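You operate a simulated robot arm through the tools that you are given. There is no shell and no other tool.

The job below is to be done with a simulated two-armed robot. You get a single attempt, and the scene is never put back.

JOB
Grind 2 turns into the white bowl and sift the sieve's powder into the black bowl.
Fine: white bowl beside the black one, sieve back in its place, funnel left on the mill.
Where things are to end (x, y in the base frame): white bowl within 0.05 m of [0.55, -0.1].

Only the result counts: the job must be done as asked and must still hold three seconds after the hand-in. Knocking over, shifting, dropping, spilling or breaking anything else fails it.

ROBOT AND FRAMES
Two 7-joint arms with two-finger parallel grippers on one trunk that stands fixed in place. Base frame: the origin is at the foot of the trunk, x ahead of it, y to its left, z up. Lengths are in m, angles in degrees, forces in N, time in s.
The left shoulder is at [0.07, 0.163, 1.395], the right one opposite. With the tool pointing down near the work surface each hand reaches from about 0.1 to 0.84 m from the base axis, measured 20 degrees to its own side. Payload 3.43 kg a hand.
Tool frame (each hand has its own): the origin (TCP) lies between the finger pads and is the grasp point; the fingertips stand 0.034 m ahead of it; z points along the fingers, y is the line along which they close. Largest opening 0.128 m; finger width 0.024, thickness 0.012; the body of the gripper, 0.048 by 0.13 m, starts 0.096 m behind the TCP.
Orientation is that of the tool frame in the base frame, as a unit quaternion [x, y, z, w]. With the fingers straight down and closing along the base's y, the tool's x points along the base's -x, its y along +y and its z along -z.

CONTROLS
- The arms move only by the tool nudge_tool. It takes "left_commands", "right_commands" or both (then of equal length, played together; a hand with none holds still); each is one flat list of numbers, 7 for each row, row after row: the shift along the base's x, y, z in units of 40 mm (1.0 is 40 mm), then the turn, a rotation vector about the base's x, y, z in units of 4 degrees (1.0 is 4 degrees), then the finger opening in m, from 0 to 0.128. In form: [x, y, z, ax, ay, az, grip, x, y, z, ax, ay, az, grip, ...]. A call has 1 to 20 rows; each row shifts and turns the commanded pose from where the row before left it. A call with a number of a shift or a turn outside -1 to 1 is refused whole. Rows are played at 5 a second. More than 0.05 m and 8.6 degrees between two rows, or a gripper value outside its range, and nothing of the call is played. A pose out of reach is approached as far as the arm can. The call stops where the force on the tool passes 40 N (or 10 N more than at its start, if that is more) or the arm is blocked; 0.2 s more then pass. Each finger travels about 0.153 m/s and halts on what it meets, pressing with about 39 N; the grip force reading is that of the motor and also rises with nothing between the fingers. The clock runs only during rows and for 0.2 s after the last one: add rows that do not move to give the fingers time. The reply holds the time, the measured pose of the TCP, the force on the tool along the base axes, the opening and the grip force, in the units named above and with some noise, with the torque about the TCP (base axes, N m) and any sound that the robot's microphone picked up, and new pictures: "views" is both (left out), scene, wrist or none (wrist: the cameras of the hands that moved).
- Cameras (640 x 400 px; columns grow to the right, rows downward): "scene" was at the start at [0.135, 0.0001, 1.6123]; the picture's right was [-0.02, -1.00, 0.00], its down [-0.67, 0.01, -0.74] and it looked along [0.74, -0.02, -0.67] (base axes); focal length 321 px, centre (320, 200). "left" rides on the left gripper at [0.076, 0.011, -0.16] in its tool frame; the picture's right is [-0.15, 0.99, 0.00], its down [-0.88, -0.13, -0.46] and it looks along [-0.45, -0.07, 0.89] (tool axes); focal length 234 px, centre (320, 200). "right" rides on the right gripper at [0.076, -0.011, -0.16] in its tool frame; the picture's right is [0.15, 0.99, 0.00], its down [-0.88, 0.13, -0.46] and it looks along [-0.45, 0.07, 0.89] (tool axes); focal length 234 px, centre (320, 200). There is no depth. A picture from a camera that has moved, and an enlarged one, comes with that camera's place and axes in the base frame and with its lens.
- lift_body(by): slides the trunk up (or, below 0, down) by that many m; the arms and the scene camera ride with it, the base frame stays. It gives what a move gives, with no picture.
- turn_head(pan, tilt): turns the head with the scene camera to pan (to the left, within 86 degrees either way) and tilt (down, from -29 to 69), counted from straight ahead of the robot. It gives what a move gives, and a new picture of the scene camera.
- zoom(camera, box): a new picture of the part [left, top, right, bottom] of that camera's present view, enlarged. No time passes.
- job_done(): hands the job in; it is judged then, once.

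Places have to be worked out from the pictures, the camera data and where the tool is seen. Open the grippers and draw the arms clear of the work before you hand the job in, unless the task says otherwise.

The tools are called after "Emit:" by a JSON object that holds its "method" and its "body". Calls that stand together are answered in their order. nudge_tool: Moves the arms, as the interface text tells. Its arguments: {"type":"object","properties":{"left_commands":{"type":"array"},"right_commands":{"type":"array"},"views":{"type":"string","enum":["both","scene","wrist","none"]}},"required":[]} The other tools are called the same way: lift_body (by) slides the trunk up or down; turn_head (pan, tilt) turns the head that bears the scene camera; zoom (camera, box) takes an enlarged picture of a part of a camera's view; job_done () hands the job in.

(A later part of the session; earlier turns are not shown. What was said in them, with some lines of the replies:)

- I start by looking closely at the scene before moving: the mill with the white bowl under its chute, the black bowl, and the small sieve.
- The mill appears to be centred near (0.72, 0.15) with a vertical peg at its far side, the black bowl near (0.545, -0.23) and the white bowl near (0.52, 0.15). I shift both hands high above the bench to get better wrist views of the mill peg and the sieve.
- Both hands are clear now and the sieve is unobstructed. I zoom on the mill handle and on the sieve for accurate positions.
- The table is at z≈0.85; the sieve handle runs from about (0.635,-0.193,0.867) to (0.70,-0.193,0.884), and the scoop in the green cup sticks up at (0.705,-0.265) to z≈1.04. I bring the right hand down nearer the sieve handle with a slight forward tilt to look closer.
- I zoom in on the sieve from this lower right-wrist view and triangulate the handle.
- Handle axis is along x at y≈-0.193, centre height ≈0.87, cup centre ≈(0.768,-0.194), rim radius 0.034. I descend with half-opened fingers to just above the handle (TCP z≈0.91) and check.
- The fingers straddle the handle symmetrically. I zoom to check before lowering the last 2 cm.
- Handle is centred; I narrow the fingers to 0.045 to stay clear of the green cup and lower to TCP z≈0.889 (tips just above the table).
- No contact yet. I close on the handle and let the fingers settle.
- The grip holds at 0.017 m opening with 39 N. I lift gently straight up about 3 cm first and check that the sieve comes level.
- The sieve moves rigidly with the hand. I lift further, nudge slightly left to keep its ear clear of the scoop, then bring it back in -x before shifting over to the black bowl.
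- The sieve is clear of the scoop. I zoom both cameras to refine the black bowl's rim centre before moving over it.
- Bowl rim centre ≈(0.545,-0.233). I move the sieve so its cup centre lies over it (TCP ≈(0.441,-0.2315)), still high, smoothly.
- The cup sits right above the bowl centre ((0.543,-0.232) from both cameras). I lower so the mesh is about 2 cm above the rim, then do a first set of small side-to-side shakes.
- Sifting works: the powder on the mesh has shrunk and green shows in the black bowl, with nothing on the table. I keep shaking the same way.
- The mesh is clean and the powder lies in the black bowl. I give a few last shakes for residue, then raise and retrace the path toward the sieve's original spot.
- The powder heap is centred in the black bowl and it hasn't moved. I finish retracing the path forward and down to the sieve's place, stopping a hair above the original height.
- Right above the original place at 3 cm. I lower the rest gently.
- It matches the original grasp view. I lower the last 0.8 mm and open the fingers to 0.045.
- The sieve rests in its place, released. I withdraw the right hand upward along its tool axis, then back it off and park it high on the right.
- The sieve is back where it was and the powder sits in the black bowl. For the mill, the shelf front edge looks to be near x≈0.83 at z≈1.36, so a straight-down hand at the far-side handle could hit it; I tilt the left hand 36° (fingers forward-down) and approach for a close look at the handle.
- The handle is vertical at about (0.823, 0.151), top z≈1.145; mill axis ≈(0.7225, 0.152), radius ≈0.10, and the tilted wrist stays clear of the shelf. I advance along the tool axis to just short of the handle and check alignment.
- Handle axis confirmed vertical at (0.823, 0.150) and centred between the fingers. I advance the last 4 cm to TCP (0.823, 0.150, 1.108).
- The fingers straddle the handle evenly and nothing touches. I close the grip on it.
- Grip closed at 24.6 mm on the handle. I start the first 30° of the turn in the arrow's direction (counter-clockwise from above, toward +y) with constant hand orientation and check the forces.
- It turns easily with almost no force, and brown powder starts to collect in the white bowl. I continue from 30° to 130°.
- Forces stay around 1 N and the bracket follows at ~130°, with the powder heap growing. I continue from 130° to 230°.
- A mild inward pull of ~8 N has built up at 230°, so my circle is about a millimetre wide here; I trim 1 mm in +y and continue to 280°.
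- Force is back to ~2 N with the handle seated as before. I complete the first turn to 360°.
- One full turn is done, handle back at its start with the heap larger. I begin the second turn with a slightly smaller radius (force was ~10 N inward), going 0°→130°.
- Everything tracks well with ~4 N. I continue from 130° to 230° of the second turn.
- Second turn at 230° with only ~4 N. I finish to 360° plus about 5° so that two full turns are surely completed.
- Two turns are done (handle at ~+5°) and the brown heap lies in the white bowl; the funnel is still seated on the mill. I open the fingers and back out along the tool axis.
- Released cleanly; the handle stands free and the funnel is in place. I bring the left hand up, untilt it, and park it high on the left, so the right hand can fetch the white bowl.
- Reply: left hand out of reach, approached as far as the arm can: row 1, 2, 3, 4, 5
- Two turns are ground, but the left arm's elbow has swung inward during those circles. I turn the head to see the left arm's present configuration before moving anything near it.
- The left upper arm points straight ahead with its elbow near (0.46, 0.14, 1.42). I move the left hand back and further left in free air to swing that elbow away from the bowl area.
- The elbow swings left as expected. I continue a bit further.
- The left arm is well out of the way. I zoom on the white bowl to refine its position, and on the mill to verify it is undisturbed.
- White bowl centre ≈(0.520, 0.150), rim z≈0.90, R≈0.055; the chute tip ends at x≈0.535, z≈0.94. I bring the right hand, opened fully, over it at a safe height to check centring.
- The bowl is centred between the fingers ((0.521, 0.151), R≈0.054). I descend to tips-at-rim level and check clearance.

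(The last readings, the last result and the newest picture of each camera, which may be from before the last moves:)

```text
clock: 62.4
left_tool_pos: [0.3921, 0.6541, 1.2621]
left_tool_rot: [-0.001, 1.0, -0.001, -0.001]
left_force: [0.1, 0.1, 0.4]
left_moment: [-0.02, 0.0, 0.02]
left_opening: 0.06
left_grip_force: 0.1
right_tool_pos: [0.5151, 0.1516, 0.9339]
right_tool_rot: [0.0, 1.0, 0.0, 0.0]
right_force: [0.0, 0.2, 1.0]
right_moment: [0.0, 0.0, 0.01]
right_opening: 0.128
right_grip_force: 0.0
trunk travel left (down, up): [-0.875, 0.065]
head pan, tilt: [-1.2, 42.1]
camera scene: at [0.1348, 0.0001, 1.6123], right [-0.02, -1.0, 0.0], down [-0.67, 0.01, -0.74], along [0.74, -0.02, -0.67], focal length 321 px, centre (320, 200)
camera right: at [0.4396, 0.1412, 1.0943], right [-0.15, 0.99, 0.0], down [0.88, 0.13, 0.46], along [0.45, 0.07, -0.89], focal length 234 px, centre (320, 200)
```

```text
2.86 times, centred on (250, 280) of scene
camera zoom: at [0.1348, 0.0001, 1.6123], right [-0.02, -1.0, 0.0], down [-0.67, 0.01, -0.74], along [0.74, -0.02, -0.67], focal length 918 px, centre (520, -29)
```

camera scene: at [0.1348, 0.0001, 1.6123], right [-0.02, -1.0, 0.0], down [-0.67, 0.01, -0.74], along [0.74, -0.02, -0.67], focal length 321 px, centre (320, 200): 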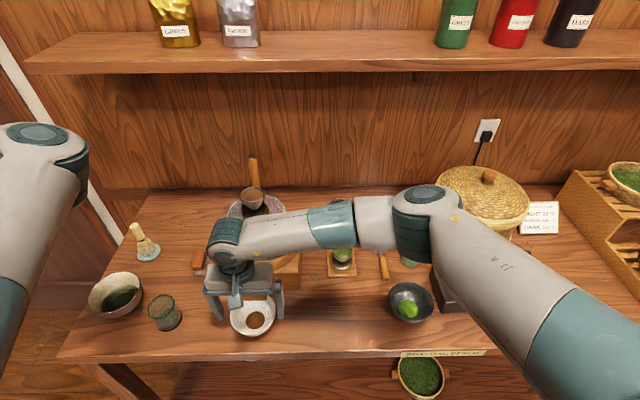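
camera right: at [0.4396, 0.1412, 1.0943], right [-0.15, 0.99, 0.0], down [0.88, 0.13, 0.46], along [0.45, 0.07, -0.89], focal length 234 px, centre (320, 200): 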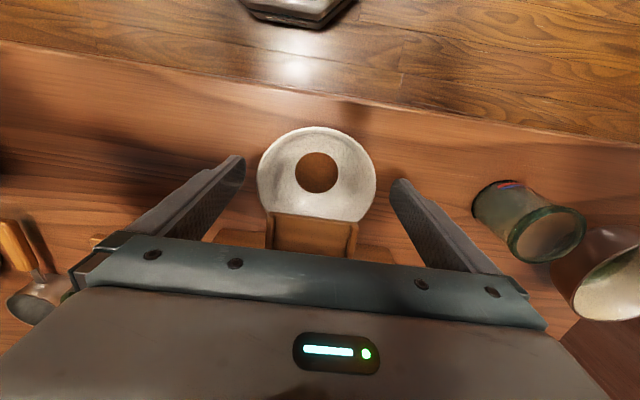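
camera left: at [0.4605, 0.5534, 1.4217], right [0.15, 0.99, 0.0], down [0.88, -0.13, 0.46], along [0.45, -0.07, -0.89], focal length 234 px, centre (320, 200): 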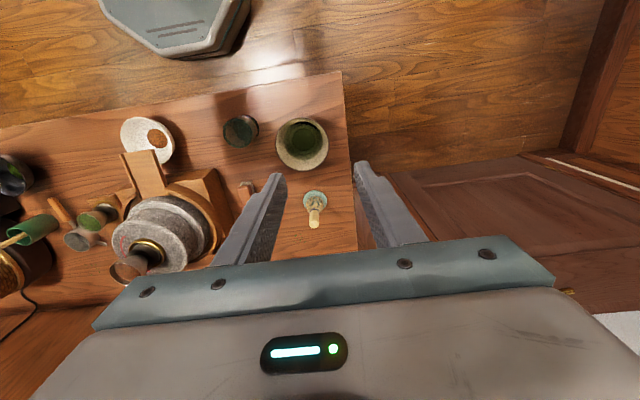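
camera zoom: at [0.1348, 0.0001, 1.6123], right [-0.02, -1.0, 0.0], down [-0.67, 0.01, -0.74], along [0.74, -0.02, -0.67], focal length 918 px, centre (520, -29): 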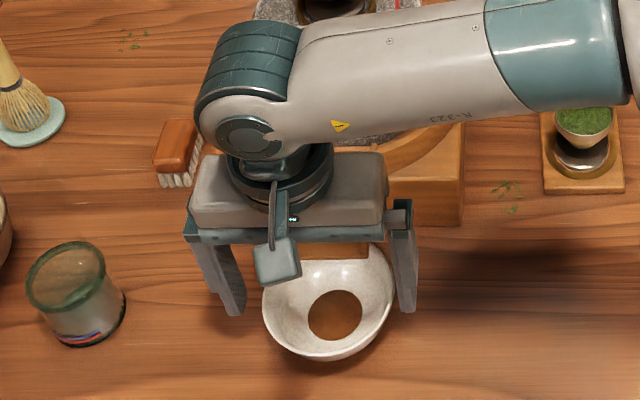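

Clearances are even (≈9 mm each side). I lower 4 cm so the pads straddle the rim, with tips about 1 cm above the table.

Emit:
{"method": "nudge_tool", "body": {"right_commands": [0, -0.01, -0.34, 0, 0, 0, 0.128, 0, 0, -0.34, 0, 0, 0, 0.128, 0, 0, -0.33, 0, 0, 0, 0.128, 0, 0, 0, 0, 0, 0, 0.128], "views": "both"}}

Emit:
{"method": "zoom", "body": {"camera": "right", "box": [200, 80, 440, 260]}}

Emit:
{"method": "zoom", "body": {"camera": "scene", "box": [180, 240, 320, 350]}}

```text
clock: 63.4
left_tool_pos: [0.393, 0.6532, 1.2625]
left_tool_rot: [-0.001, 1.0, -0.001, 0.0]
left_force: [0.2, 0.7, -0.5]
left_moment: [-0.01, 0.01, -0.02]
left_opening: 0.0601
left_grip_force: 0.1
right_tool_pos: [0.5153, 0.1501, 0.8948]
right_tool_rot: [0.001, 1.0, 0.001, 0.0]
right_force: [-0.6, -0.4, -0.5]
right_moment: [0.01, -0.02, -0.01]
right_opening: 0.128
right_grip_force: 0.0
trunk travel left (down, up): [-0.875, 0.065]
head pan, tilt: [-1.2, 42.1]
camera scene: at [0.135, 0.0002, 1.6122], right [-0.02, -1.0, 0.0], down [-0.67, 0.01, -0.74], along [0.74, -0.02, -0.67], focal length 321 px, centre (320, 200)
camera right: at [0.44, 0.1404, 1.0542], right [-0.15, 0.99, 0.0], down [0.88, 0.13, 0.46], along [0.45, 0.07, -0.89], focal length 234 px, centre (320, 200)
```

scene: 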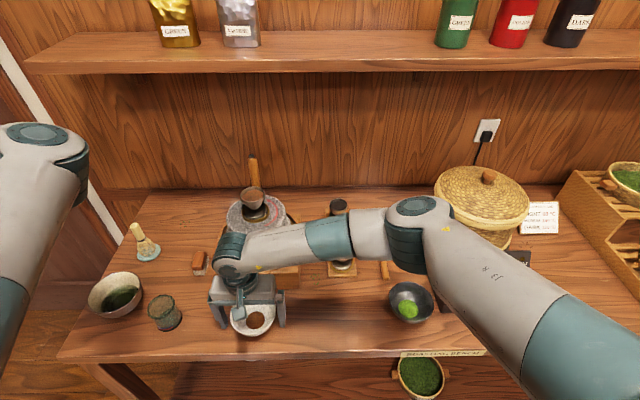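
right: 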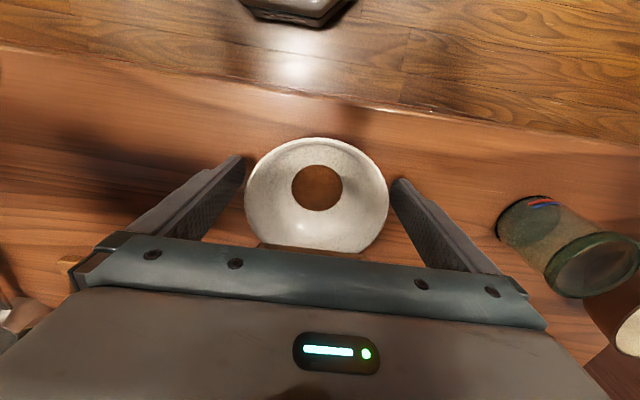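

```text
2.22 times, centred on (320, 170) of right
camera zoom: at [0.44, 0.1404, 1.0542], right [-0.15, 0.99, 0.0], down [0.88, 0.13, 0.46], along [0.45, 0.07, -0.89], focal length 520 px, centre (320, 267)
```

zoom: 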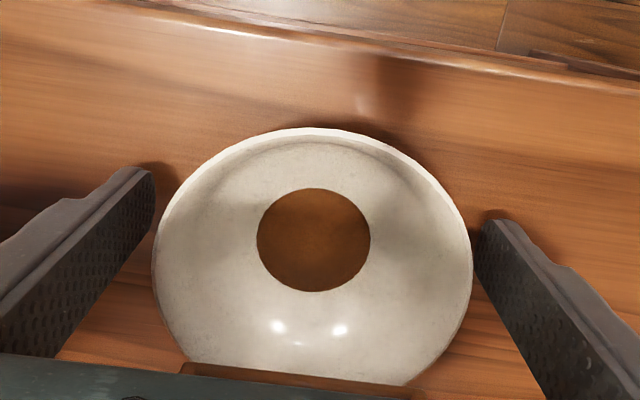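

```text
3.64 times, centred on (250, 295) of scene
camera zoom: at [0.135, 0.0002, 1.6122], right [-0.02, -1.0, 0.0], down [-0.67, 0.01, -0.74], along [0.74, -0.02, -0.67], focal length 1168 px, centre (574, -146)
```

zoom: 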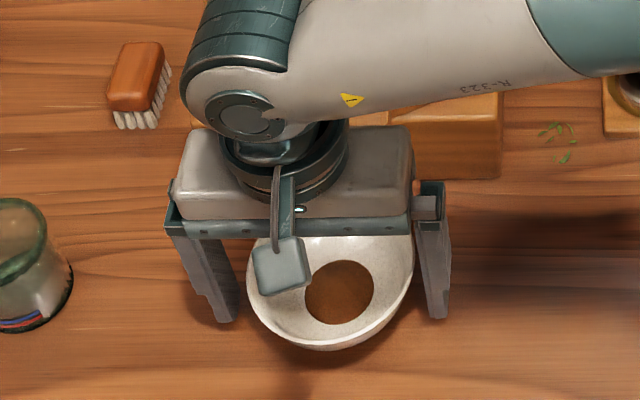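

The fingers straddle the bowl. I close stepwise, watching the grip force.

Emit:
{"method": "nudge_tool", "body": {"right_commands": [0, 0, 0, 0, 0, 0, 0.12, 0, 0, 0, 0, 0, 0, 0.115, 0, 0, 0, 0, 0, 0, 0.112, 0, 0, 0, 0, 0, 0, 0.11, 0, 0, 0, 0, 0, 0, 0.108, 0, 0, 0, 0, 0, 0, 0.106], "views": "wrist"}}

Emit:
{"method": "zoom", "body": {"camera": "right", "box": [200, 80, 440, 260]}}

```text
clock: 64.8
left_tool_pos: [0.3926, 0.6532, 1.2623]
left_tool_rot: [-0.001, 1.0, 0.0, 0.0]
left_force: [-0.6, 0.0, 0.8]
left_moment: [-0.03, -0.03, 0.02]
left_opening: 0.0601
left_grip_force: 0.1
right_tool_pos: [0.5153, 0.1503, 0.895]
right_tool_rot: [0.0, 1.0, 0.0, 0.0]
right_force: [0.7, -0.4, 0.2]
right_moment: [0.0, 0.01, -0.01]
right_opening: 0.1086
right_grip_force: 38.8
trunk travel left (down, up): [-0.875, 0.065]
head pan, tilt: [-1.2, 42.1]
camera right: at [0.4401, 0.1403, 1.0545], right [-0.15, 0.99, 0.0], down [0.88, 0.13, 0.46], along [0.45, 0.07, -0.89], focal length 234 px, centre (320, 200)
```

right: 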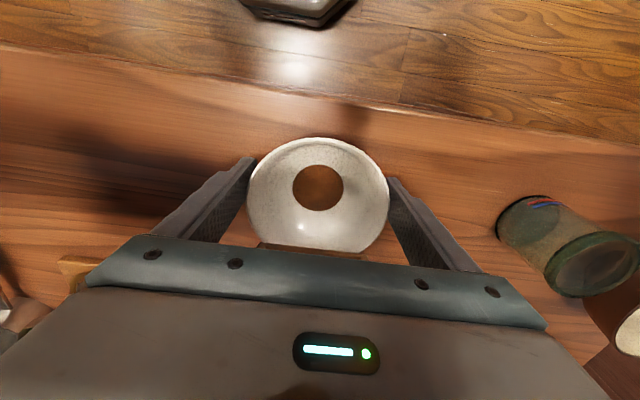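

```text
2.22 times, centred on (320, 170) of right
camera zoom: at [0.4401, 0.1403, 1.0545], right [-0.15, 0.99, 0.0], down [0.88, 0.13, 0.46], along [0.45, 0.07, -0.89], focal length 520 px, centre (320, 267)
```

zoom: 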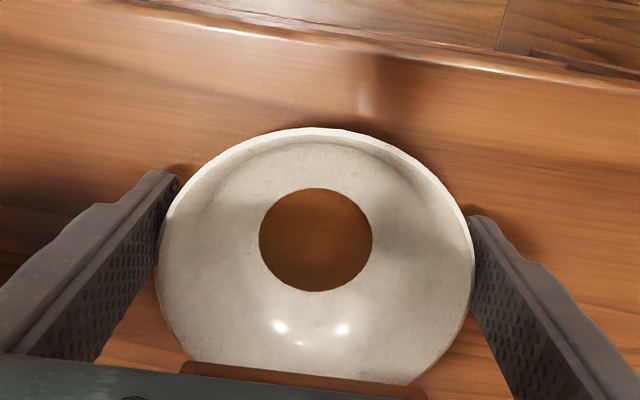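

Gripped at 0.1086 m with 39 N. I lift 8 mm only (the chute is just above the far rim) and check.

Emit:
{"method": "nudge_tool", "body": {"right_commands": [0, 0, 0.05, 0, 0, 0, 0.1, 0, 0, 0.08, 0, 0, 0, 0.1, 0, 0, 0.07, 0, 0, 0, 0.1, 0, 0, 0, 0, 0, 0, 0.1], "views": "both"}}

Emit:
{"method": "zoom", "body": {"camera": "right", "box": [200, 80, 440, 260]}}

Emit:
{"method": "zoom", "body": {"camera": "scene", "box": [180, 240, 320, 350]}}

```text
clock: 65.8
left_tool_pos: [0.3926, 0.653, 1.2625]
left_tool_rot: [-0.001, 1.0, 0.0, 0.0]
left_force: [-0.1, 0.6, -0.6]
left_moment: [-0.01, 0.01, 0.01]
left_opening: 0.0603
left_grip_force: 0.0
right_tool_pos: [0.5157, 0.1504, 0.903]
right_tool_rot: [0.0, 1.0, 0.0, 0.0]
right_force: [-0.4, -0.9, -1.2]
right_moment: [0.01, 0.05, -0.01]
right_opening: 0.1086
right_grip_force: 39.2
trunk travel left (down, up): [-0.875, 0.065]
head pan, tilt: [-1.2, 42.1]
camera scene: at [0.1352, 0.0004, 1.6122], right [-0.02, -1.0, 0.0], down [-0.67, 0.01, -0.74], along [0.74, -0.02, -0.67], focal length 321 px, centre (320, 200)
camera right: at [0.4401, 0.1404, 1.0627], right [-0.15, 0.99, 0.0], down [0.88, 0.13, 0.46], along [0.45, 0.07, -0.89], focal length 234 px, centre (320, 200)
```

scene: 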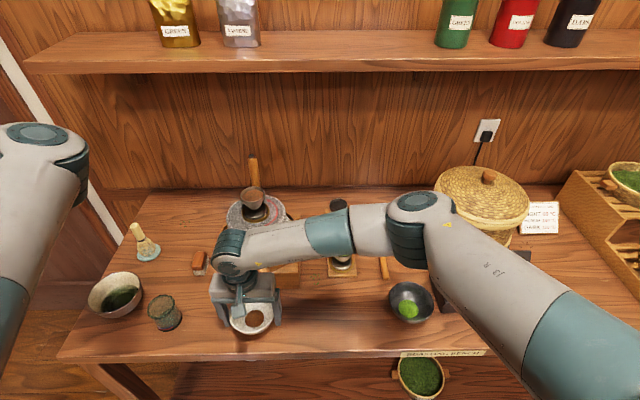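
right: 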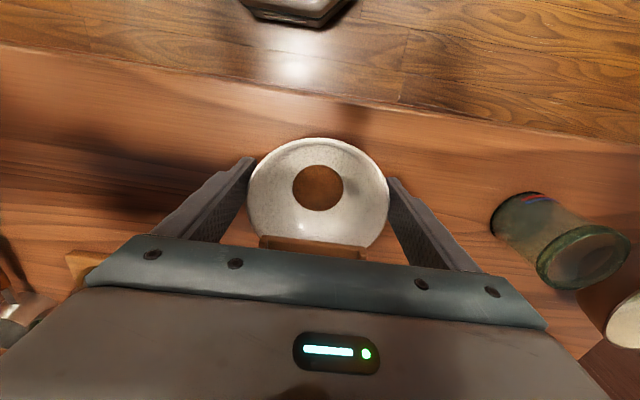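

```text
2.22 times, centred on (320, 170) of right
camera zoom: at [0.4401, 0.1404, 1.0627], right [-0.15, 0.99, 0.0], down [0.88, 0.13, 0.46], along [0.45, 0.07, -0.89], focal length 520 px, centre (320, 267)
```

zoom: 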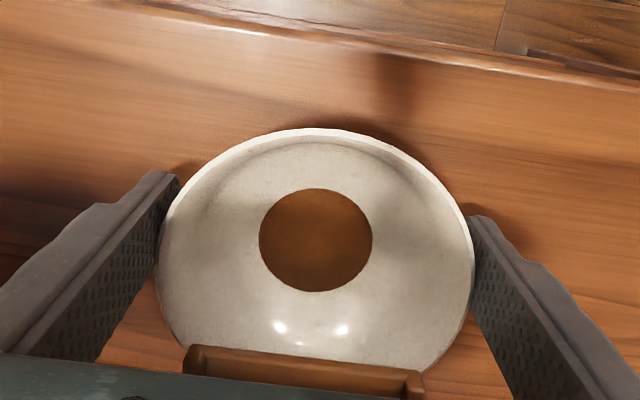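

```text
3.64 times, centred on (250, 295) of scene
camera zoom: at [0.1352, 0.0004, 1.6122], right [-0.02, -1.0, 0.0], down [-0.67, 0.01, -0.74], along [0.74, -0.02, -0.67], focal length 1168 px, centre (574, -146)
```

zoom: 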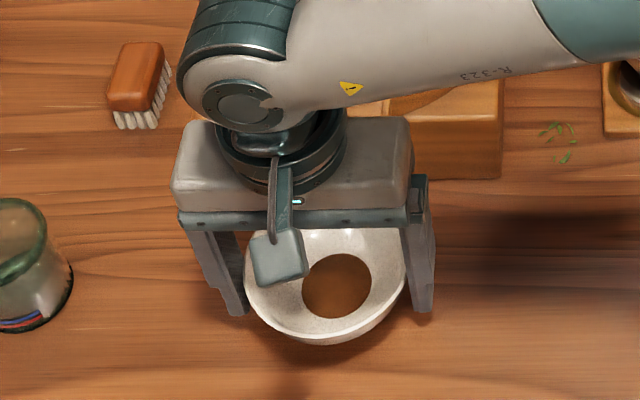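

The bowl comes up level. I slide it back out from under the chute in -x gently, then lift a few cm more.

Emit:
{"method": "nudge_tool", "body": {"right_commands": [-0.08, 0, 0, 0, 0, 0, 0.1, -0.16, 0, 0, 0, 0, 0, 0.1, -0.25, 0, 0, 0, 0, 0, 0.1, -0.3, 0, 0, 0, 0, 0, 0.1, -0.3, 0, 0, 0, 0, 0, 0.1, -0.25, 0, 0, 0, 0, 0, 0.1, -0.16, 0, 0, 0, 0, 0, 0.1, -0.1, 0, 0, 0, 0, 0, 0.1, 0, 0, 0.1, 0, 0, 0, 0.1, 0, 0, 0.2, 0, 0, 0, 0.1, 0, 0, 0.25, 0, 0, 0, 0.1, 0, 0, 0.2, 0, 0, 0, 0.1, 0, 0, 0.1, 0, 0, 0, 0.1, 0, 0, 0, 0, 0, 0, 0.1], "views": "both"}}

Emit:
{"method": "zoom", "body": {"camera": "right", "box": [200, 80, 440, 260]}}

```text
clock: 68.8
left_tool_pos: [0.3923, 0.6538, 1.2638]
left_tool_rot: [-0.001, 1.0, 0.0, 0.0]
left_force: [0.2, 0.3, 0.2]
left_moment: [-0.04, 0.02, -0.01]
left_opening: 0.0602
left_grip_force: 0.1
right_tool_pos: [0.4524, 0.1504, 0.9382]
right_tool_rot: [-0.001, 1.0, 0.0, 0.0]
right_force: [0.3, 0.4, -1.3]
right_moment: [-0.04, 0.0, 0.02]
right_opening: 0.1083
right_grip_force: 38.8
trunk travel left (down, up): [-0.875, 0.065]
head pan, tilt: [-1.2, 42.1]
camera scene: at [0.1351, 0.0003, 1.6122], right [-0.02, -1.0, 0.0], down [-0.67, 0.01, -0.74], along [0.74, -0.02, -0.67], focal length 321 px, centre (320, 200)
camera right: at [0.3762, 0.1401, 1.0966], right [-0.15, 0.99, 0.0], down [0.88, 0.13, 0.46], along [0.45, 0.07, -0.89], focal length 234 px, centre (320, 200)
```

scene: 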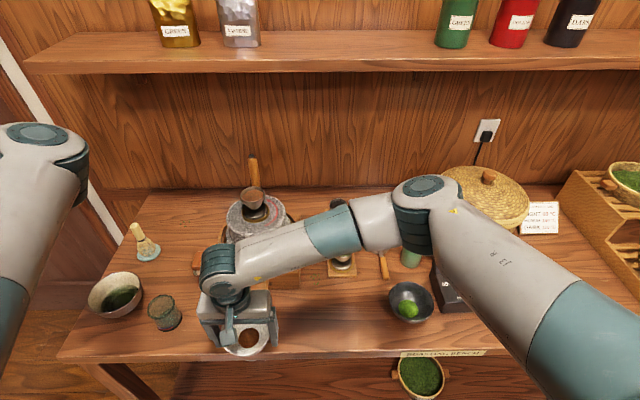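
right: 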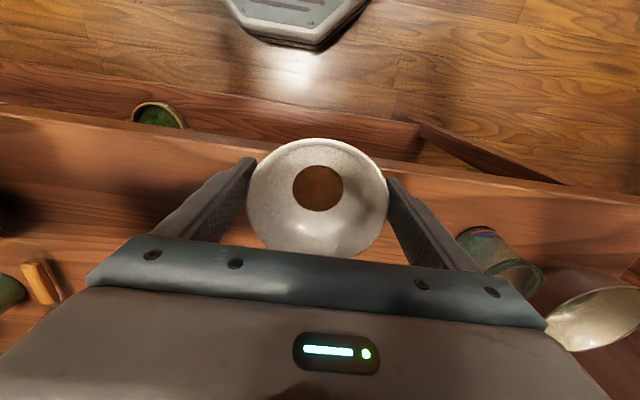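

```text
2.22 times, centred on (320, 170) of right
camera zoom: at [0.3762, 0.1401, 1.0966], right [-0.15, 0.99, 0.0], down [0.88, 0.13, 0.46], along [0.45, 0.07, -0.89], focal length 520 px, centre (320, 267)
```

zoom: 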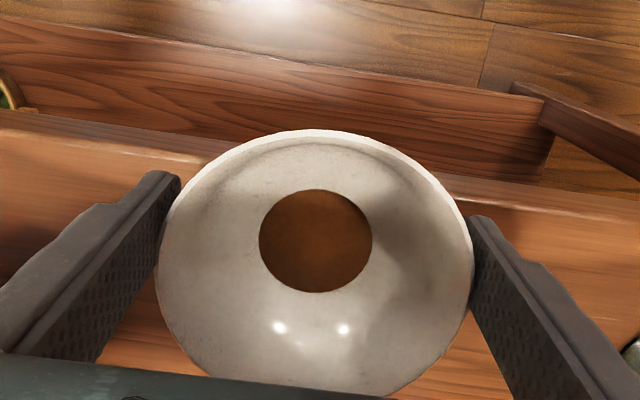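

The bowl is level and free of the chute with the powder undisturbed. I carry it smoothly to above (0.55, -0.087), beside the black bowl.

Emit:
{"method": "nudge_tool", "body": {"right_commands": [0.0474, -0.12, 0, 0, 0, 0, 0.1, 0.0989, -0.25, 0, 0, 0, 0, 0.1, 0.1503, -0.38, 0, 0, 0, 0, 0.1, 0.1779, -0.45, 0, 0, 0, 0, 0.1, 0.1779, -0.45, 0, 0, 0, 0, 0.1, 0.1779, -0.45, 0, 0, 0, 0, 0.1, 0.1779, -0.45, 0, 0, 0, 0, 0.1, 0.1779, -0.45, 0, 0, 0, 0, 0.1, 0.1779, -0.45, 0, 0, 0, 0, 0.1, 0.1779, -0.45, 0, 0, 0, 0, 0.1, 0.1779, -0.45, 0, 0, 0, 0, 0.1, 0.1779, -0.45, 0, 0, 0, 0, 0.1, 0.1503, -0.38, 0, 0, 0, 0, 0.1, 0.1186, -0.3, 0, 0, 0, 0, 0.1, 0.0989, -0.25, 0, 0, 0, 0, 0.1, 0.0791, -0.2, 0, 0, 0, 0, 0.1, 0, 0, 0, 0, 0, 0, 0.1], "views": "both"}}

Emit:
{"method": "zoom", "body": {"camera": "right", "box": [160, 80, 440, 260]}}

Emit:
{"method": "zoom", "body": {"camera": "scene", "box": [300, 220, 460, 340]}}

```text
clock: 72.4
left_tool_pos: [0.3922, 0.6525, 1.262]
left_tool_rot: [-0.001, 1.0, 0.0, 0.0]
left_force: [-0.7, 0.3, 0.5]
left_moment: [0.01, 0.01, -0.01]
left_opening: 0.0601
left_grip_force: 0.0
right_tool_pos: [0.5441, -0.086, 0.9363]
right_tool_rot: [0.0, 1.0, 0.001, 0.0]
right_force: [0.0, 1.0, -1.4]
right_moment: [0.01, -0.02, 0.0]
right_opening: 0.1079
right_grip_force: 39.0
trunk travel left (down, up): [-0.875, 0.065]
head pan, tilt: [-1.2, 42.1]
camera scene: at [0.1352, 0.0003, 1.6122], right [-0.02, -1.0, 0.0], down [-0.67, 0.01, -0.74], along [0.74, -0.02, -0.67], focal length 321 px, centre (320, 200)
camera right: at [0.47, -0.0969, 1.0967], right [-0.15, 0.99, 0.0], down [0.88, 0.13, 0.46], along [0.45, 0.07, -0.89], focal length 234 px, centre (320, 200)
```

scene: 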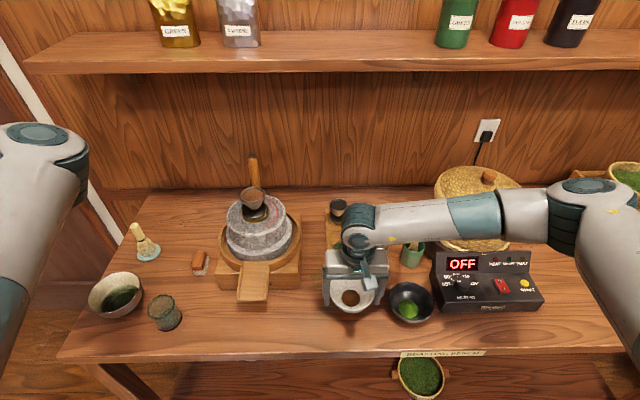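
right: 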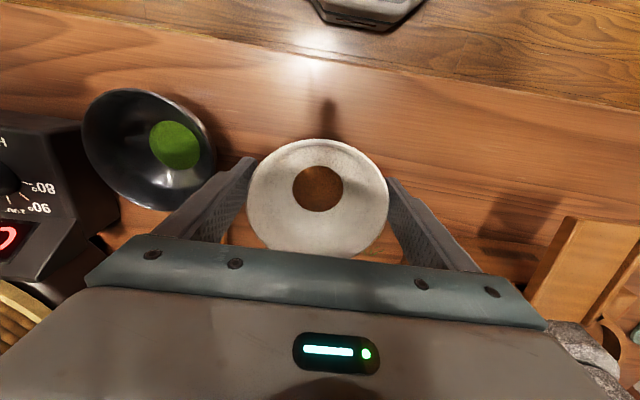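

```text
2.22 times, centred on (300, 170) of right
camera zoom: at [0.47, -0.0969, 1.0967], right [-0.15, 0.99, 0.0], down [0.88, 0.13, 0.46], along [0.45, 0.07, -0.89], focal length 520 px, centre (364, 267)
```

zoom: 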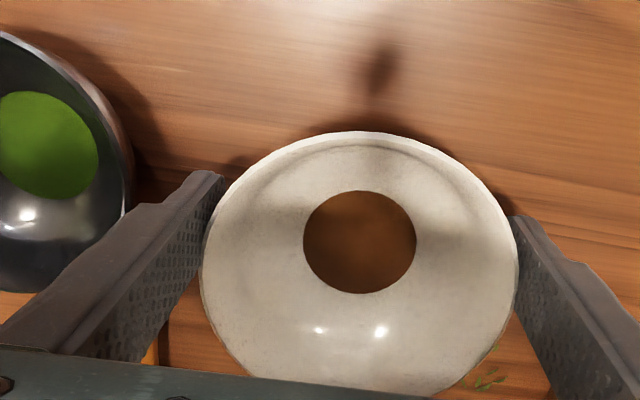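

```text
3.33 times, centred on (380, 280) of scene
camera zoom: at [0.1352, 0.0003, 1.6122], right [-0.02, -1.0, 0.0], down [-0.67, 0.01, -0.74], along [0.74, -0.02, -0.67], focal length 1071 px, centre (120, -67)
```

zoom: 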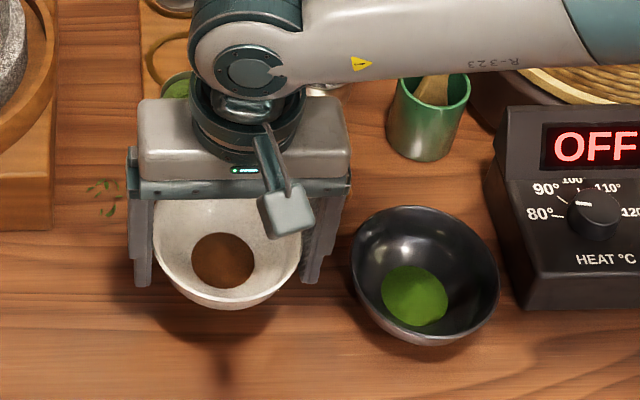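

The bowl hangs level with ~2.5 cm between my finger and the black bowl. I lower 4 cm, leaving the last couple of millimetres.

Emit:
{"method": "nudge_tool", "body": {"right_commands": [0, 0, -0.15, 0, 0, 0, 0.1, 0, 0, -0.3, 0, 0, 0, 0.1, 0, 0, -0.3, 0, 0, 0, 0.1, 0, 0, -0.2, 0, 0, 0, 0.1, 0, 0, -0.05, 0, 0, 0, 0.1, 0, 0, 0, 0, 0, 0, 0.1], "views": "both"}}

Emit:
{"method": "zoom", "body": {"camera": "scene", "box": [300, 220, 460, 340]}}

```text
clock: 73.8
left_tool_pos: [0.3929, 0.6529, 1.263]
left_tool_rot: [-0.001, 1.0, 0.0, -0.001]
left_force: [-0.4, 0.1, -0.1]
left_moment: [-0.01, 0.0, 0.0]
left_opening: 0.0601
left_grip_force: 0.1
right_tool_pos: [0.5453, -0.0874, 0.8975]
right_tool_rot: [0.0, 1.0, 0.0, 0.0]
right_force: [-0.3, -0.3, -1.2]
right_moment: [0.0, 0.04, 0.04]
right_opening: 0.1078
right_grip_force: 38.9
trunk travel left (down, up): [-0.875, 0.065]
head pan, tilt: [-1.2, 42.1]
camera scene: at [0.1351, 0.0001, 1.6122], right [-0.02, -1.0, 0.0], down [-0.67, 0.01, -0.74], along [0.74, -0.02, -0.67], focal length 321 px, centre (320, 200)
camera right: at [0.4697, -0.0969, 1.0566], right [-0.15, 0.99, 0.0], down [0.88, 0.13, 0.46], along [0.45, 0.07, -0.89], focal length 234 px, centre (320, 200)
```

scene: 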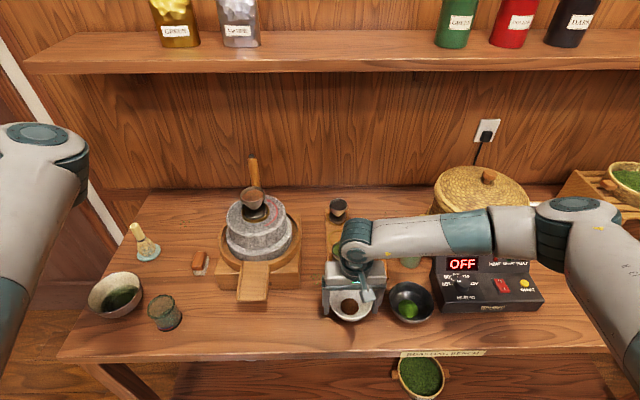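
right: 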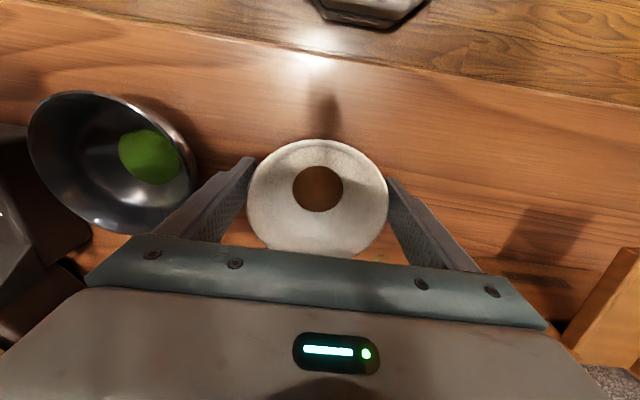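

```text
3.33 times, centred on (380, 280) of scene
camera zoom: at [0.1351, 0.0001, 1.6122], right [-0.02, -1.0, 0.0], down [-0.67, 0.01, -0.74], along [0.74, -0.02, -0.67], focal length 1071 px, centre (120, -67)
```

zoom: 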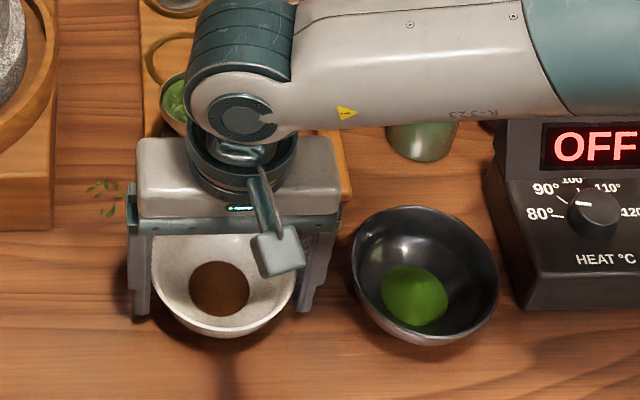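

Force reading is still just the bowl's weight. I lower the last 2 mm in small steps.

Emit:
{"method": "nudge_tool", "body": {"right_commands": [0, 0, -0.025, 0, 0, 0, 0.1, 0, 0, -0.025, 0, 0, 0, 0.1, 0, 0, 0, 0, 0, 0, 0.1], "views": "wrist"}}

```text
clock: 74.6
left_tool_pos: [0.3937, 0.6533, 1.2628]
left_tool_rot: [-0.001, 1.0, 0.0, 0.0]
left_force: [0.2, 0.7, 0.9]
left_moment: [0.02, 0.0, -0.03]
left_opening: 0.0601
left_grip_force: 0.0
right_tool_pos: [0.5449, -0.0865, 0.896]
right_tool_rot: [0.0, 1.0, 0.0, 0.0]
right_force: [-0.4, -0.3, -1.6]
right_moment: [0.03, 0.05, 0.03]
right_opening: 0.1074
right_grip_force: 38.8
trunk travel left (down, up): [-0.875, 0.065]
head pan, tilt: [-1.2, 42.1]
camera right: at [0.4697, -0.0968, 1.0546], right [-0.15, 0.99, 0.0], down [0.88, 0.13, 0.46], along [0.45, 0.07, -0.89], focal length 234 px, centre (320, 200)
```

right: 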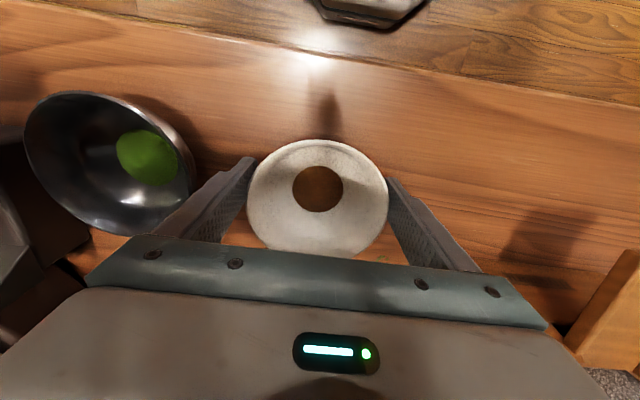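

The weight still hangs on the hand, so the foot is not down yet. I lower another 1.6 mm slowly.

Emit:
{"method": "nudge_tool", "body": {"right_commands": [0, 0, -0.02, 0, 0, 0, 0.1, 0, 0, -0.02, 0, 0, 0, 0.1, 0, 0, 0, 0, 0, 0, 0.1], "views": "wrist"}}

Emit:
{"method": "zoom", "body": {"camera": "scene", "box": [320, 250, 420, 340]}}

Emit:
{"method": "zoom", "body": {"camera": "right", "box": [200, 80, 440, 260]}}

```text
clock: 75.4
left_tool_pos: [0.3917, 0.6532, 1.2643]
left_tool_rot: [0.0, 1.0, 0.0, 0.0]
left_force: [-1.0, -0.5, 0.3]
left_moment: [0.01, 0.03, 0.0]
left_opening: 0.0599
left_grip_force: 0.1
right_tool_pos: [0.5448, -0.0852, 0.8945]
right_tool_rot: [0.0, 1.0, 0.0, 0.001]
right_force: [-0.7, -1.7, 10.4]
right_moment: [-0.02, -0.06, -0.05]
right_opening: 0.1073
right_grip_force: 39.2
trunk travel left (down, up): [-0.875, 0.065]
head pan, tilt: [-1.2, 42.1]
camera right: at [0.469, -0.0968, 1.0542], right [-0.15, 0.99, 0.0], down [0.88, 0.13, 0.46], along [0.45, 0.07, -0.89], focal length 234 px, centre (320, 200)
```

right: 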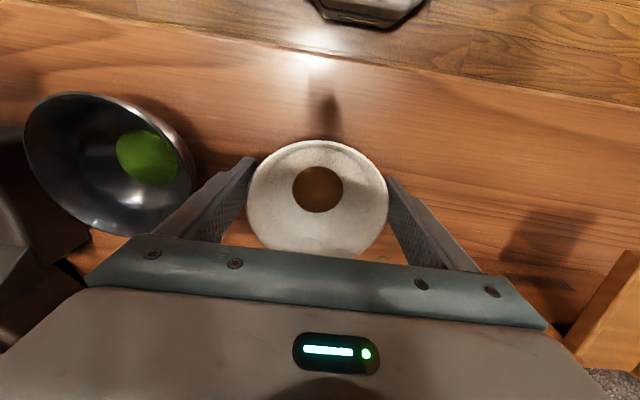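

```text
4.44 times, centred on (370, 295) of scene
camera zoom: at [0.1335, 0.0, 1.6125], right [-0.02, -1.0, 0.0], down [-0.67, 0.01, -0.74], along [0.74, -0.02, -0.67], focal length 1428 px, centre (98, -222)
```

zoom: 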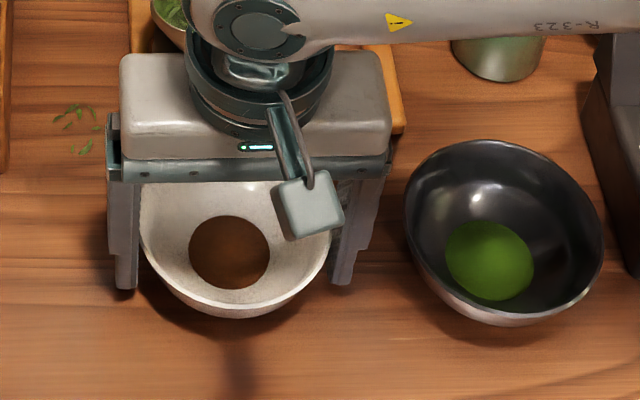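

```text
2.22 times, centred on (320, 170) of right
camera zoom: at [0.469, -0.0968, 1.0542], right [-0.15, 0.99, 0.0], down [0.88, 0.13, 0.46], along [0.45, 0.07, -0.89], focal length 520 px, centre (320, 267)
```

zoom: 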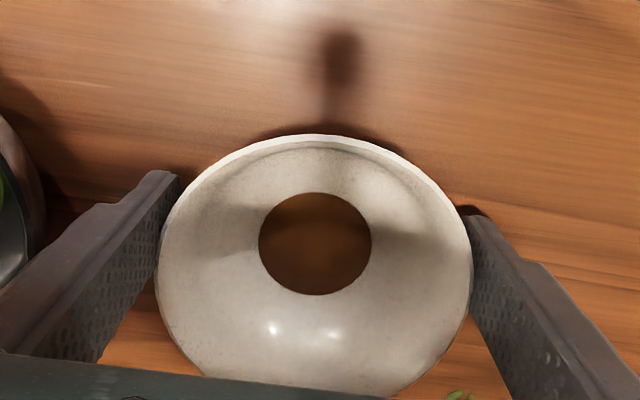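

The foot is down (10 N upward). I relieve half a millimetre and open the fingers gradually.

Emit:
{"method": "nudge_tool", "body": {"right_commands": [0, 0, 0.015, 0, 0, 0, 0.1, 0, 0, 0, 0, 0, 0, 0.108, 0, 0, 0, 0, 0, 0, 0.111, 0, 0, 0, 0, 0, 0, 0.115, 0, 0, 0, 0, 0, 0, 0.12, 0, 0, 0, 0, 0, 0, 0.125, 0, 0, 0, 0, 0, 0, 0.126], "views": "wrist"}}

Emit:
{"method": "zoom", "body": {"camera": "right", "box": [200, 80, 440, 260]}}

Emit:
{"method": "zoom", "body": {"camera": "scene", "box": [320, 250, 420, 340]}}

```text
clock: 77.0
left_tool_pos: [0.3935, 0.6532, 1.2632]
left_tool_rot: [-0.001, 1.0, 0.0, 0.0]
left_force: [-0.4, 0.4, 0.5]
left_moment: [0.02, 0.03, 0.02]
left_opening: 0.06
left_grip_force: 0.0
right_tool_pos: [0.5444, -0.0858, 0.8937]
right_tool_rot: [0.0, 1.0, 0.0, 0.0]
right_force: [0.7, -0.7, -0.1]
right_moment: [-0.03, -0.04, 0.02]
right_opening: 0.1258
right_grip_force: 0.1
trunk travel left (down, up): [-0.875, 0.065]
head pan, tilt: [-1.2, 42.1]
camera right: at [0.4698, -0.0969, 1.0538], right [-0.15, 0.99, 0.0], down [0.88, 0.13, 0.46], along [0.45, 0.07, -0.89], focal length 234 px, centre (320, 200)
```

right: 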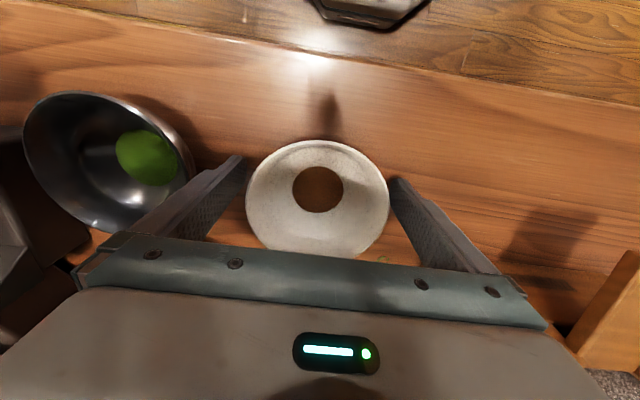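

```text
2.22 times, centred on (320, 170) of right
camera zoom: at [0.4698, -0.0969, 1.0538], right [-0.15, 0.99, 0.0], down [0.88, 0.13, 0.46], along [0.45, 0.07, -0.89], focal length 520 px, centre (320, 267)
```

zoom: 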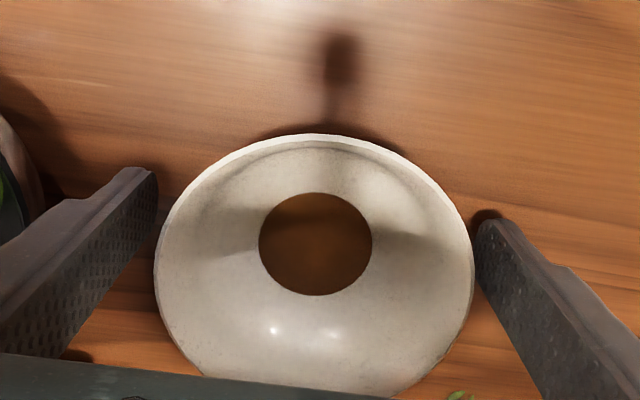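

```text
4.44 times, centred on (370, 295) of scene
camera zoom: at [0.1351, 0.0002, 1.6122], right [-0.02, -1.0, 0.0], down [-0.67, 0.01, -0.74], along [0.74, -0.02, -0.67], focal length 1428 px, centre (98, -222)
```

zoom: 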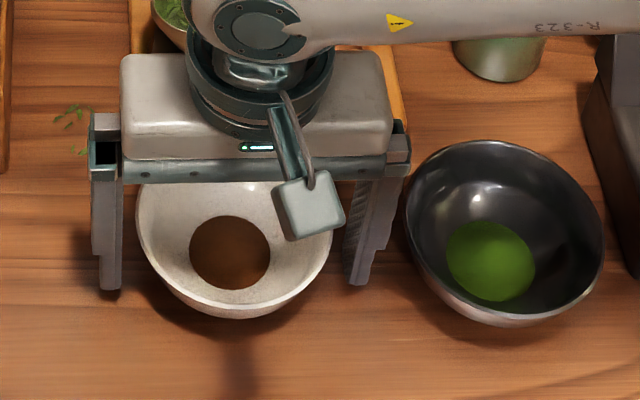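

The bowl stands free between the opened fingers. I raise the hand straight up, then park it high at the right.

Emit:
{"method": "nudge_tool", "body": {"right_commands": [0, 0, 0.3, 0, 0, 0, 0.126, 0, 0, 0.6, 0, 0, 0, 0.126, 0, 0, 0.8, 0, 0, 0, 0.126, 0, 0, 0.9, 0, 0, 0, 0.126, 0, 0, 0.9, 0, 0, 0, 0.126, 0, 0, 0.9, 0, 0, 0, 0.126, -0.3, -0.4, 0.9, 0, 0, 0, 0.126, -0.4, -0.6, 0.9, 0, 0, 0, 0.126, -0.5, -0.8, 0.8, 0, 0, 0, 0.126, -0.5, -0.8, 0.7, 0, 0, 0, 0.126, -0.5, -0.8, 0.5, 0, 0, 0, 0.126, -0.4, -0.6, 0.3, 0, 0, 0, 0.126], "views": "both"}}

Emit:
{"method": "zoom", "body": {"camera": "scene", "box": [310, 220, 470, 340]}}

Emit:
{"method": "zoom", "body": {"camera": "scene", "box": [80, 140, 320, 340]}}

```text
clock: 79.6
left_tool_pos: [0.3918, 0.6514, 1.263]
left_tool_rot: [-0.001, 1.0, 0.0, 0.0]
left_force: [-0.8, -0.6, -0.4]
left_moment: [0.01, -0.04, 0.01]
left_opening: 0.0602
left_grip_force: 0.1
right_tool_pos: [0.4404, -0.2482, 1.2342]
right_tool_rot: [0.0, 1.0, 0.0, 0.0]
right_force: [0.0, -0.3, -0.4]
right_moment: [0.01, -0.06, 0.01]
right_opening: 0.1258
right_grip_force: 0.0
trunk travel left (down, up): [-0.875, 0.065]
head pan, tilt: [-1.2, 42.1]
camera scene: at [0.1337, -0.0012, 1.6124], right [-0.02, -1.0, 0.0], down [-0.67, 0.01, -0.74], along [0.74, -0.01, -0.67], focal length 321 px, centre (320, 200)
camera right: at [0.3652, -0.2588, 1.3939], right [-0.15, 0.99, 0.0], down [0.88, 0.13, 0.46], along [0.45, 0.07, -0.89], focal length 234 px, centre (320, 200)
```

scene: 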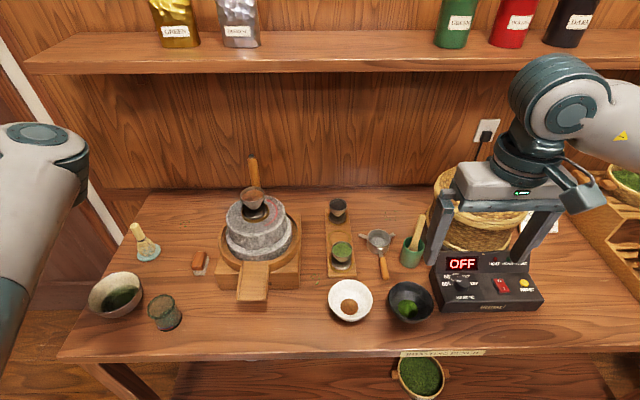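
right: 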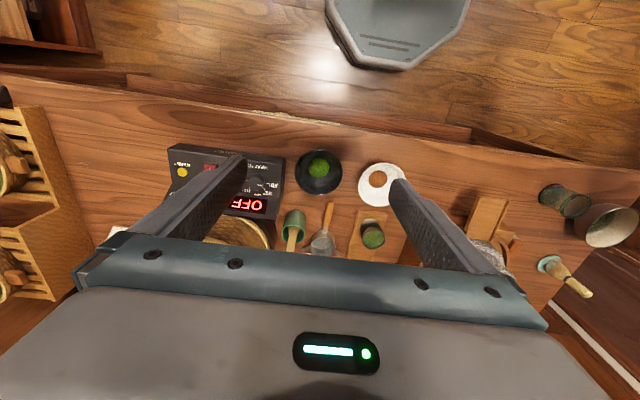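

```text
3.33 times, centred on (390, 280) of scene
camera zoom: at [0.1337, -0.0012, 1.6124], right [-0.02, -1.0, 0.0], down [-0.67, 0.01, -0.74], along [0.74, -0.01, -0.67], focal length 1071 px, centre (87, -67)
```

zoom: 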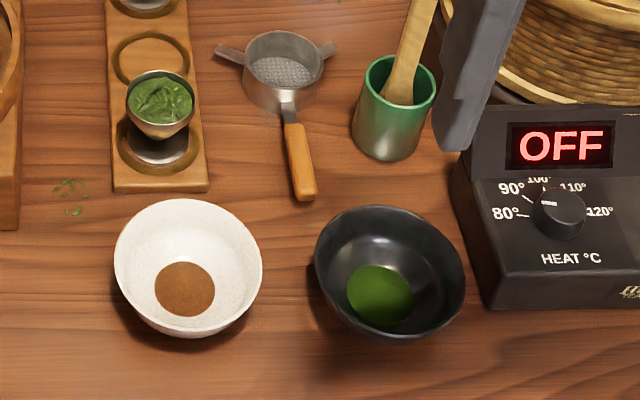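

```text
2.00 times, centred on (200, 240) of scene
camera zoom: at [0.1337, -0.0012, 1.6124], right [-0.02, -1.0, 0.0], down [-0.67, 0.01, -0.74], along [0.74, -0.01, -0.67], focal length 642 px, centre (560, 120)
```

zoom: 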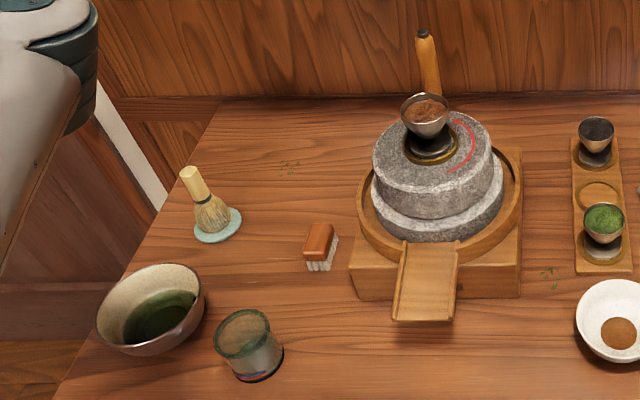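

All is in order: white bowl at about (0.556, -0.083) beside the black bowl, sieve back in place, funnel on the mill. I open the left gripper fully and pull both hands a bit further clear.

Emit:
{"method": "nudge_tool", "body": {"left_commands": [0, 0, 0, 0, 0, 0, 0.128, 0, 0, 0, 0, 0, 0, 0.128, 0, 0, 0, 0, 0, 0, 0.128, 0, 0, 0, 0, 0, 0, 0.128], "right_commands": [-0.4, -0.4, 0.3, 0, 0, 0, 0.128, -0.5, -0.4, 0.3, 0, 0, 0, 0.128, -0.5, -0.4, 0.3, 0, 0, 0, 0.128, -0.3, -0.2, 0.1, 0, 0, 0, 0.128], "views": "scene"}}

Emit:
{"method": "zoom", "body": {"camera": "scene", "box": [200, 140, 480, 340]}}

```text
clock: 80.6
left_tool_pos: [0.3917, 0.6532, 1.263]
left_tool_rot: [-0.001, 1.0, 0.0, 0.0]
left_force: [-0.4, -0.1, -0.5]
left_moment: [0.02, -0.05, -0.02]
left_opening: 0.128
left_grip_force: 0.3
right_tool_pos: [0.3719, -0.3022, 1.2738]
right_tool_rot: [0.0, 1.0, 0.0, 0.0]
right_force: [-0.6, 0.6, 0.9]
right_moment: [-0.03, -0.01, 0.01]
right_opening: 0.1283
right_grip_force: 0.0
trunk travel left (down, up): [-0.875, 0.065]
head pan, tilt: [-1.2, 42.1]
camera scene: at [0.1341, -0.0003, 1.6123], right [-0.02, -1.0, 0.0], down [-0.67, 0.01, -0.74], along [0.74, -0.02, -0.67], focal length 321 px, centre (320, 200)
```

scene: 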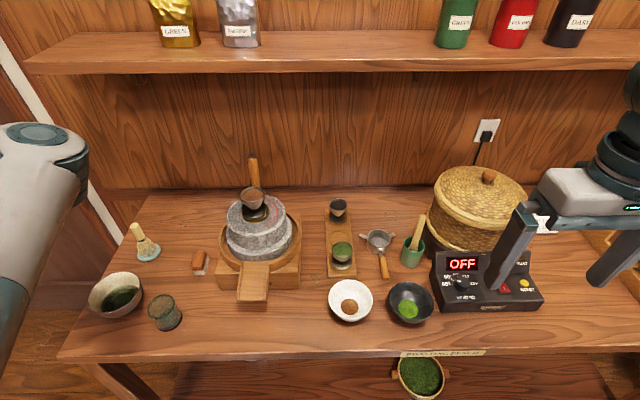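

```text
2.00 times, centred on (340, 240) of scene
camera zoom: at [0.1341, -0.0003, 1.6123], right [-0.02, -1.0, 0.0], down [-0.67, 0.01, -0.74], along [0.74, -0.02, -0.67], focal length 642 px, centre (280, 120)
```

zoom: 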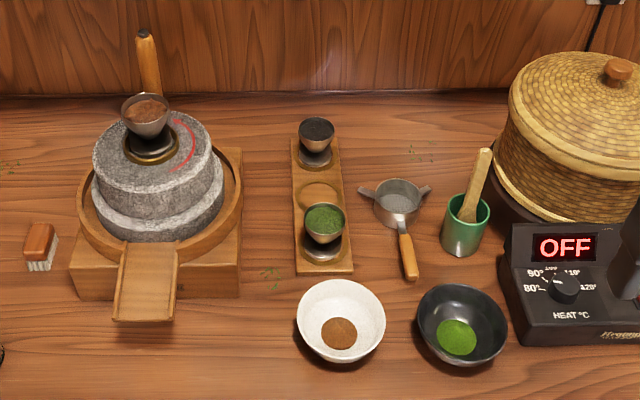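

Everything is placed as asked: the brown grind is in the white bowl beside the black bowl, the green powder is in the black bowl, the empty sieve is in its place, and the funnel is on the mill. Both grippers are open and clear, so I hand the job in.

Emit:
{"method": "job_done", "body": {}}

```text
The job is handed in.
```

The job is done and handed in; the hand-in gave no verdict, so the results below come from the last pictures.

- **Grinding:** I turned the mill two full turns in the arrow's direction, ending about 5° past the second. The brown grind is in the white bowl.
- **Sifting:** The mesh looked clean after shaking, and all the visible green powder is in the black bowl. I saw none on the table.
- **White bowl:** It stands beside the black bowl at about (0.556, -0.083). That is roughly 0.02 m from the target, inside the 0.05 m limit.
- **Sieve and funnel:** The sieve is back on its original spot, judged by eye. The funnel was not touched and is still on the mill.
- **Rest of the bench:** Nothing else appears moved. Both grippers are open and held clear of the work.
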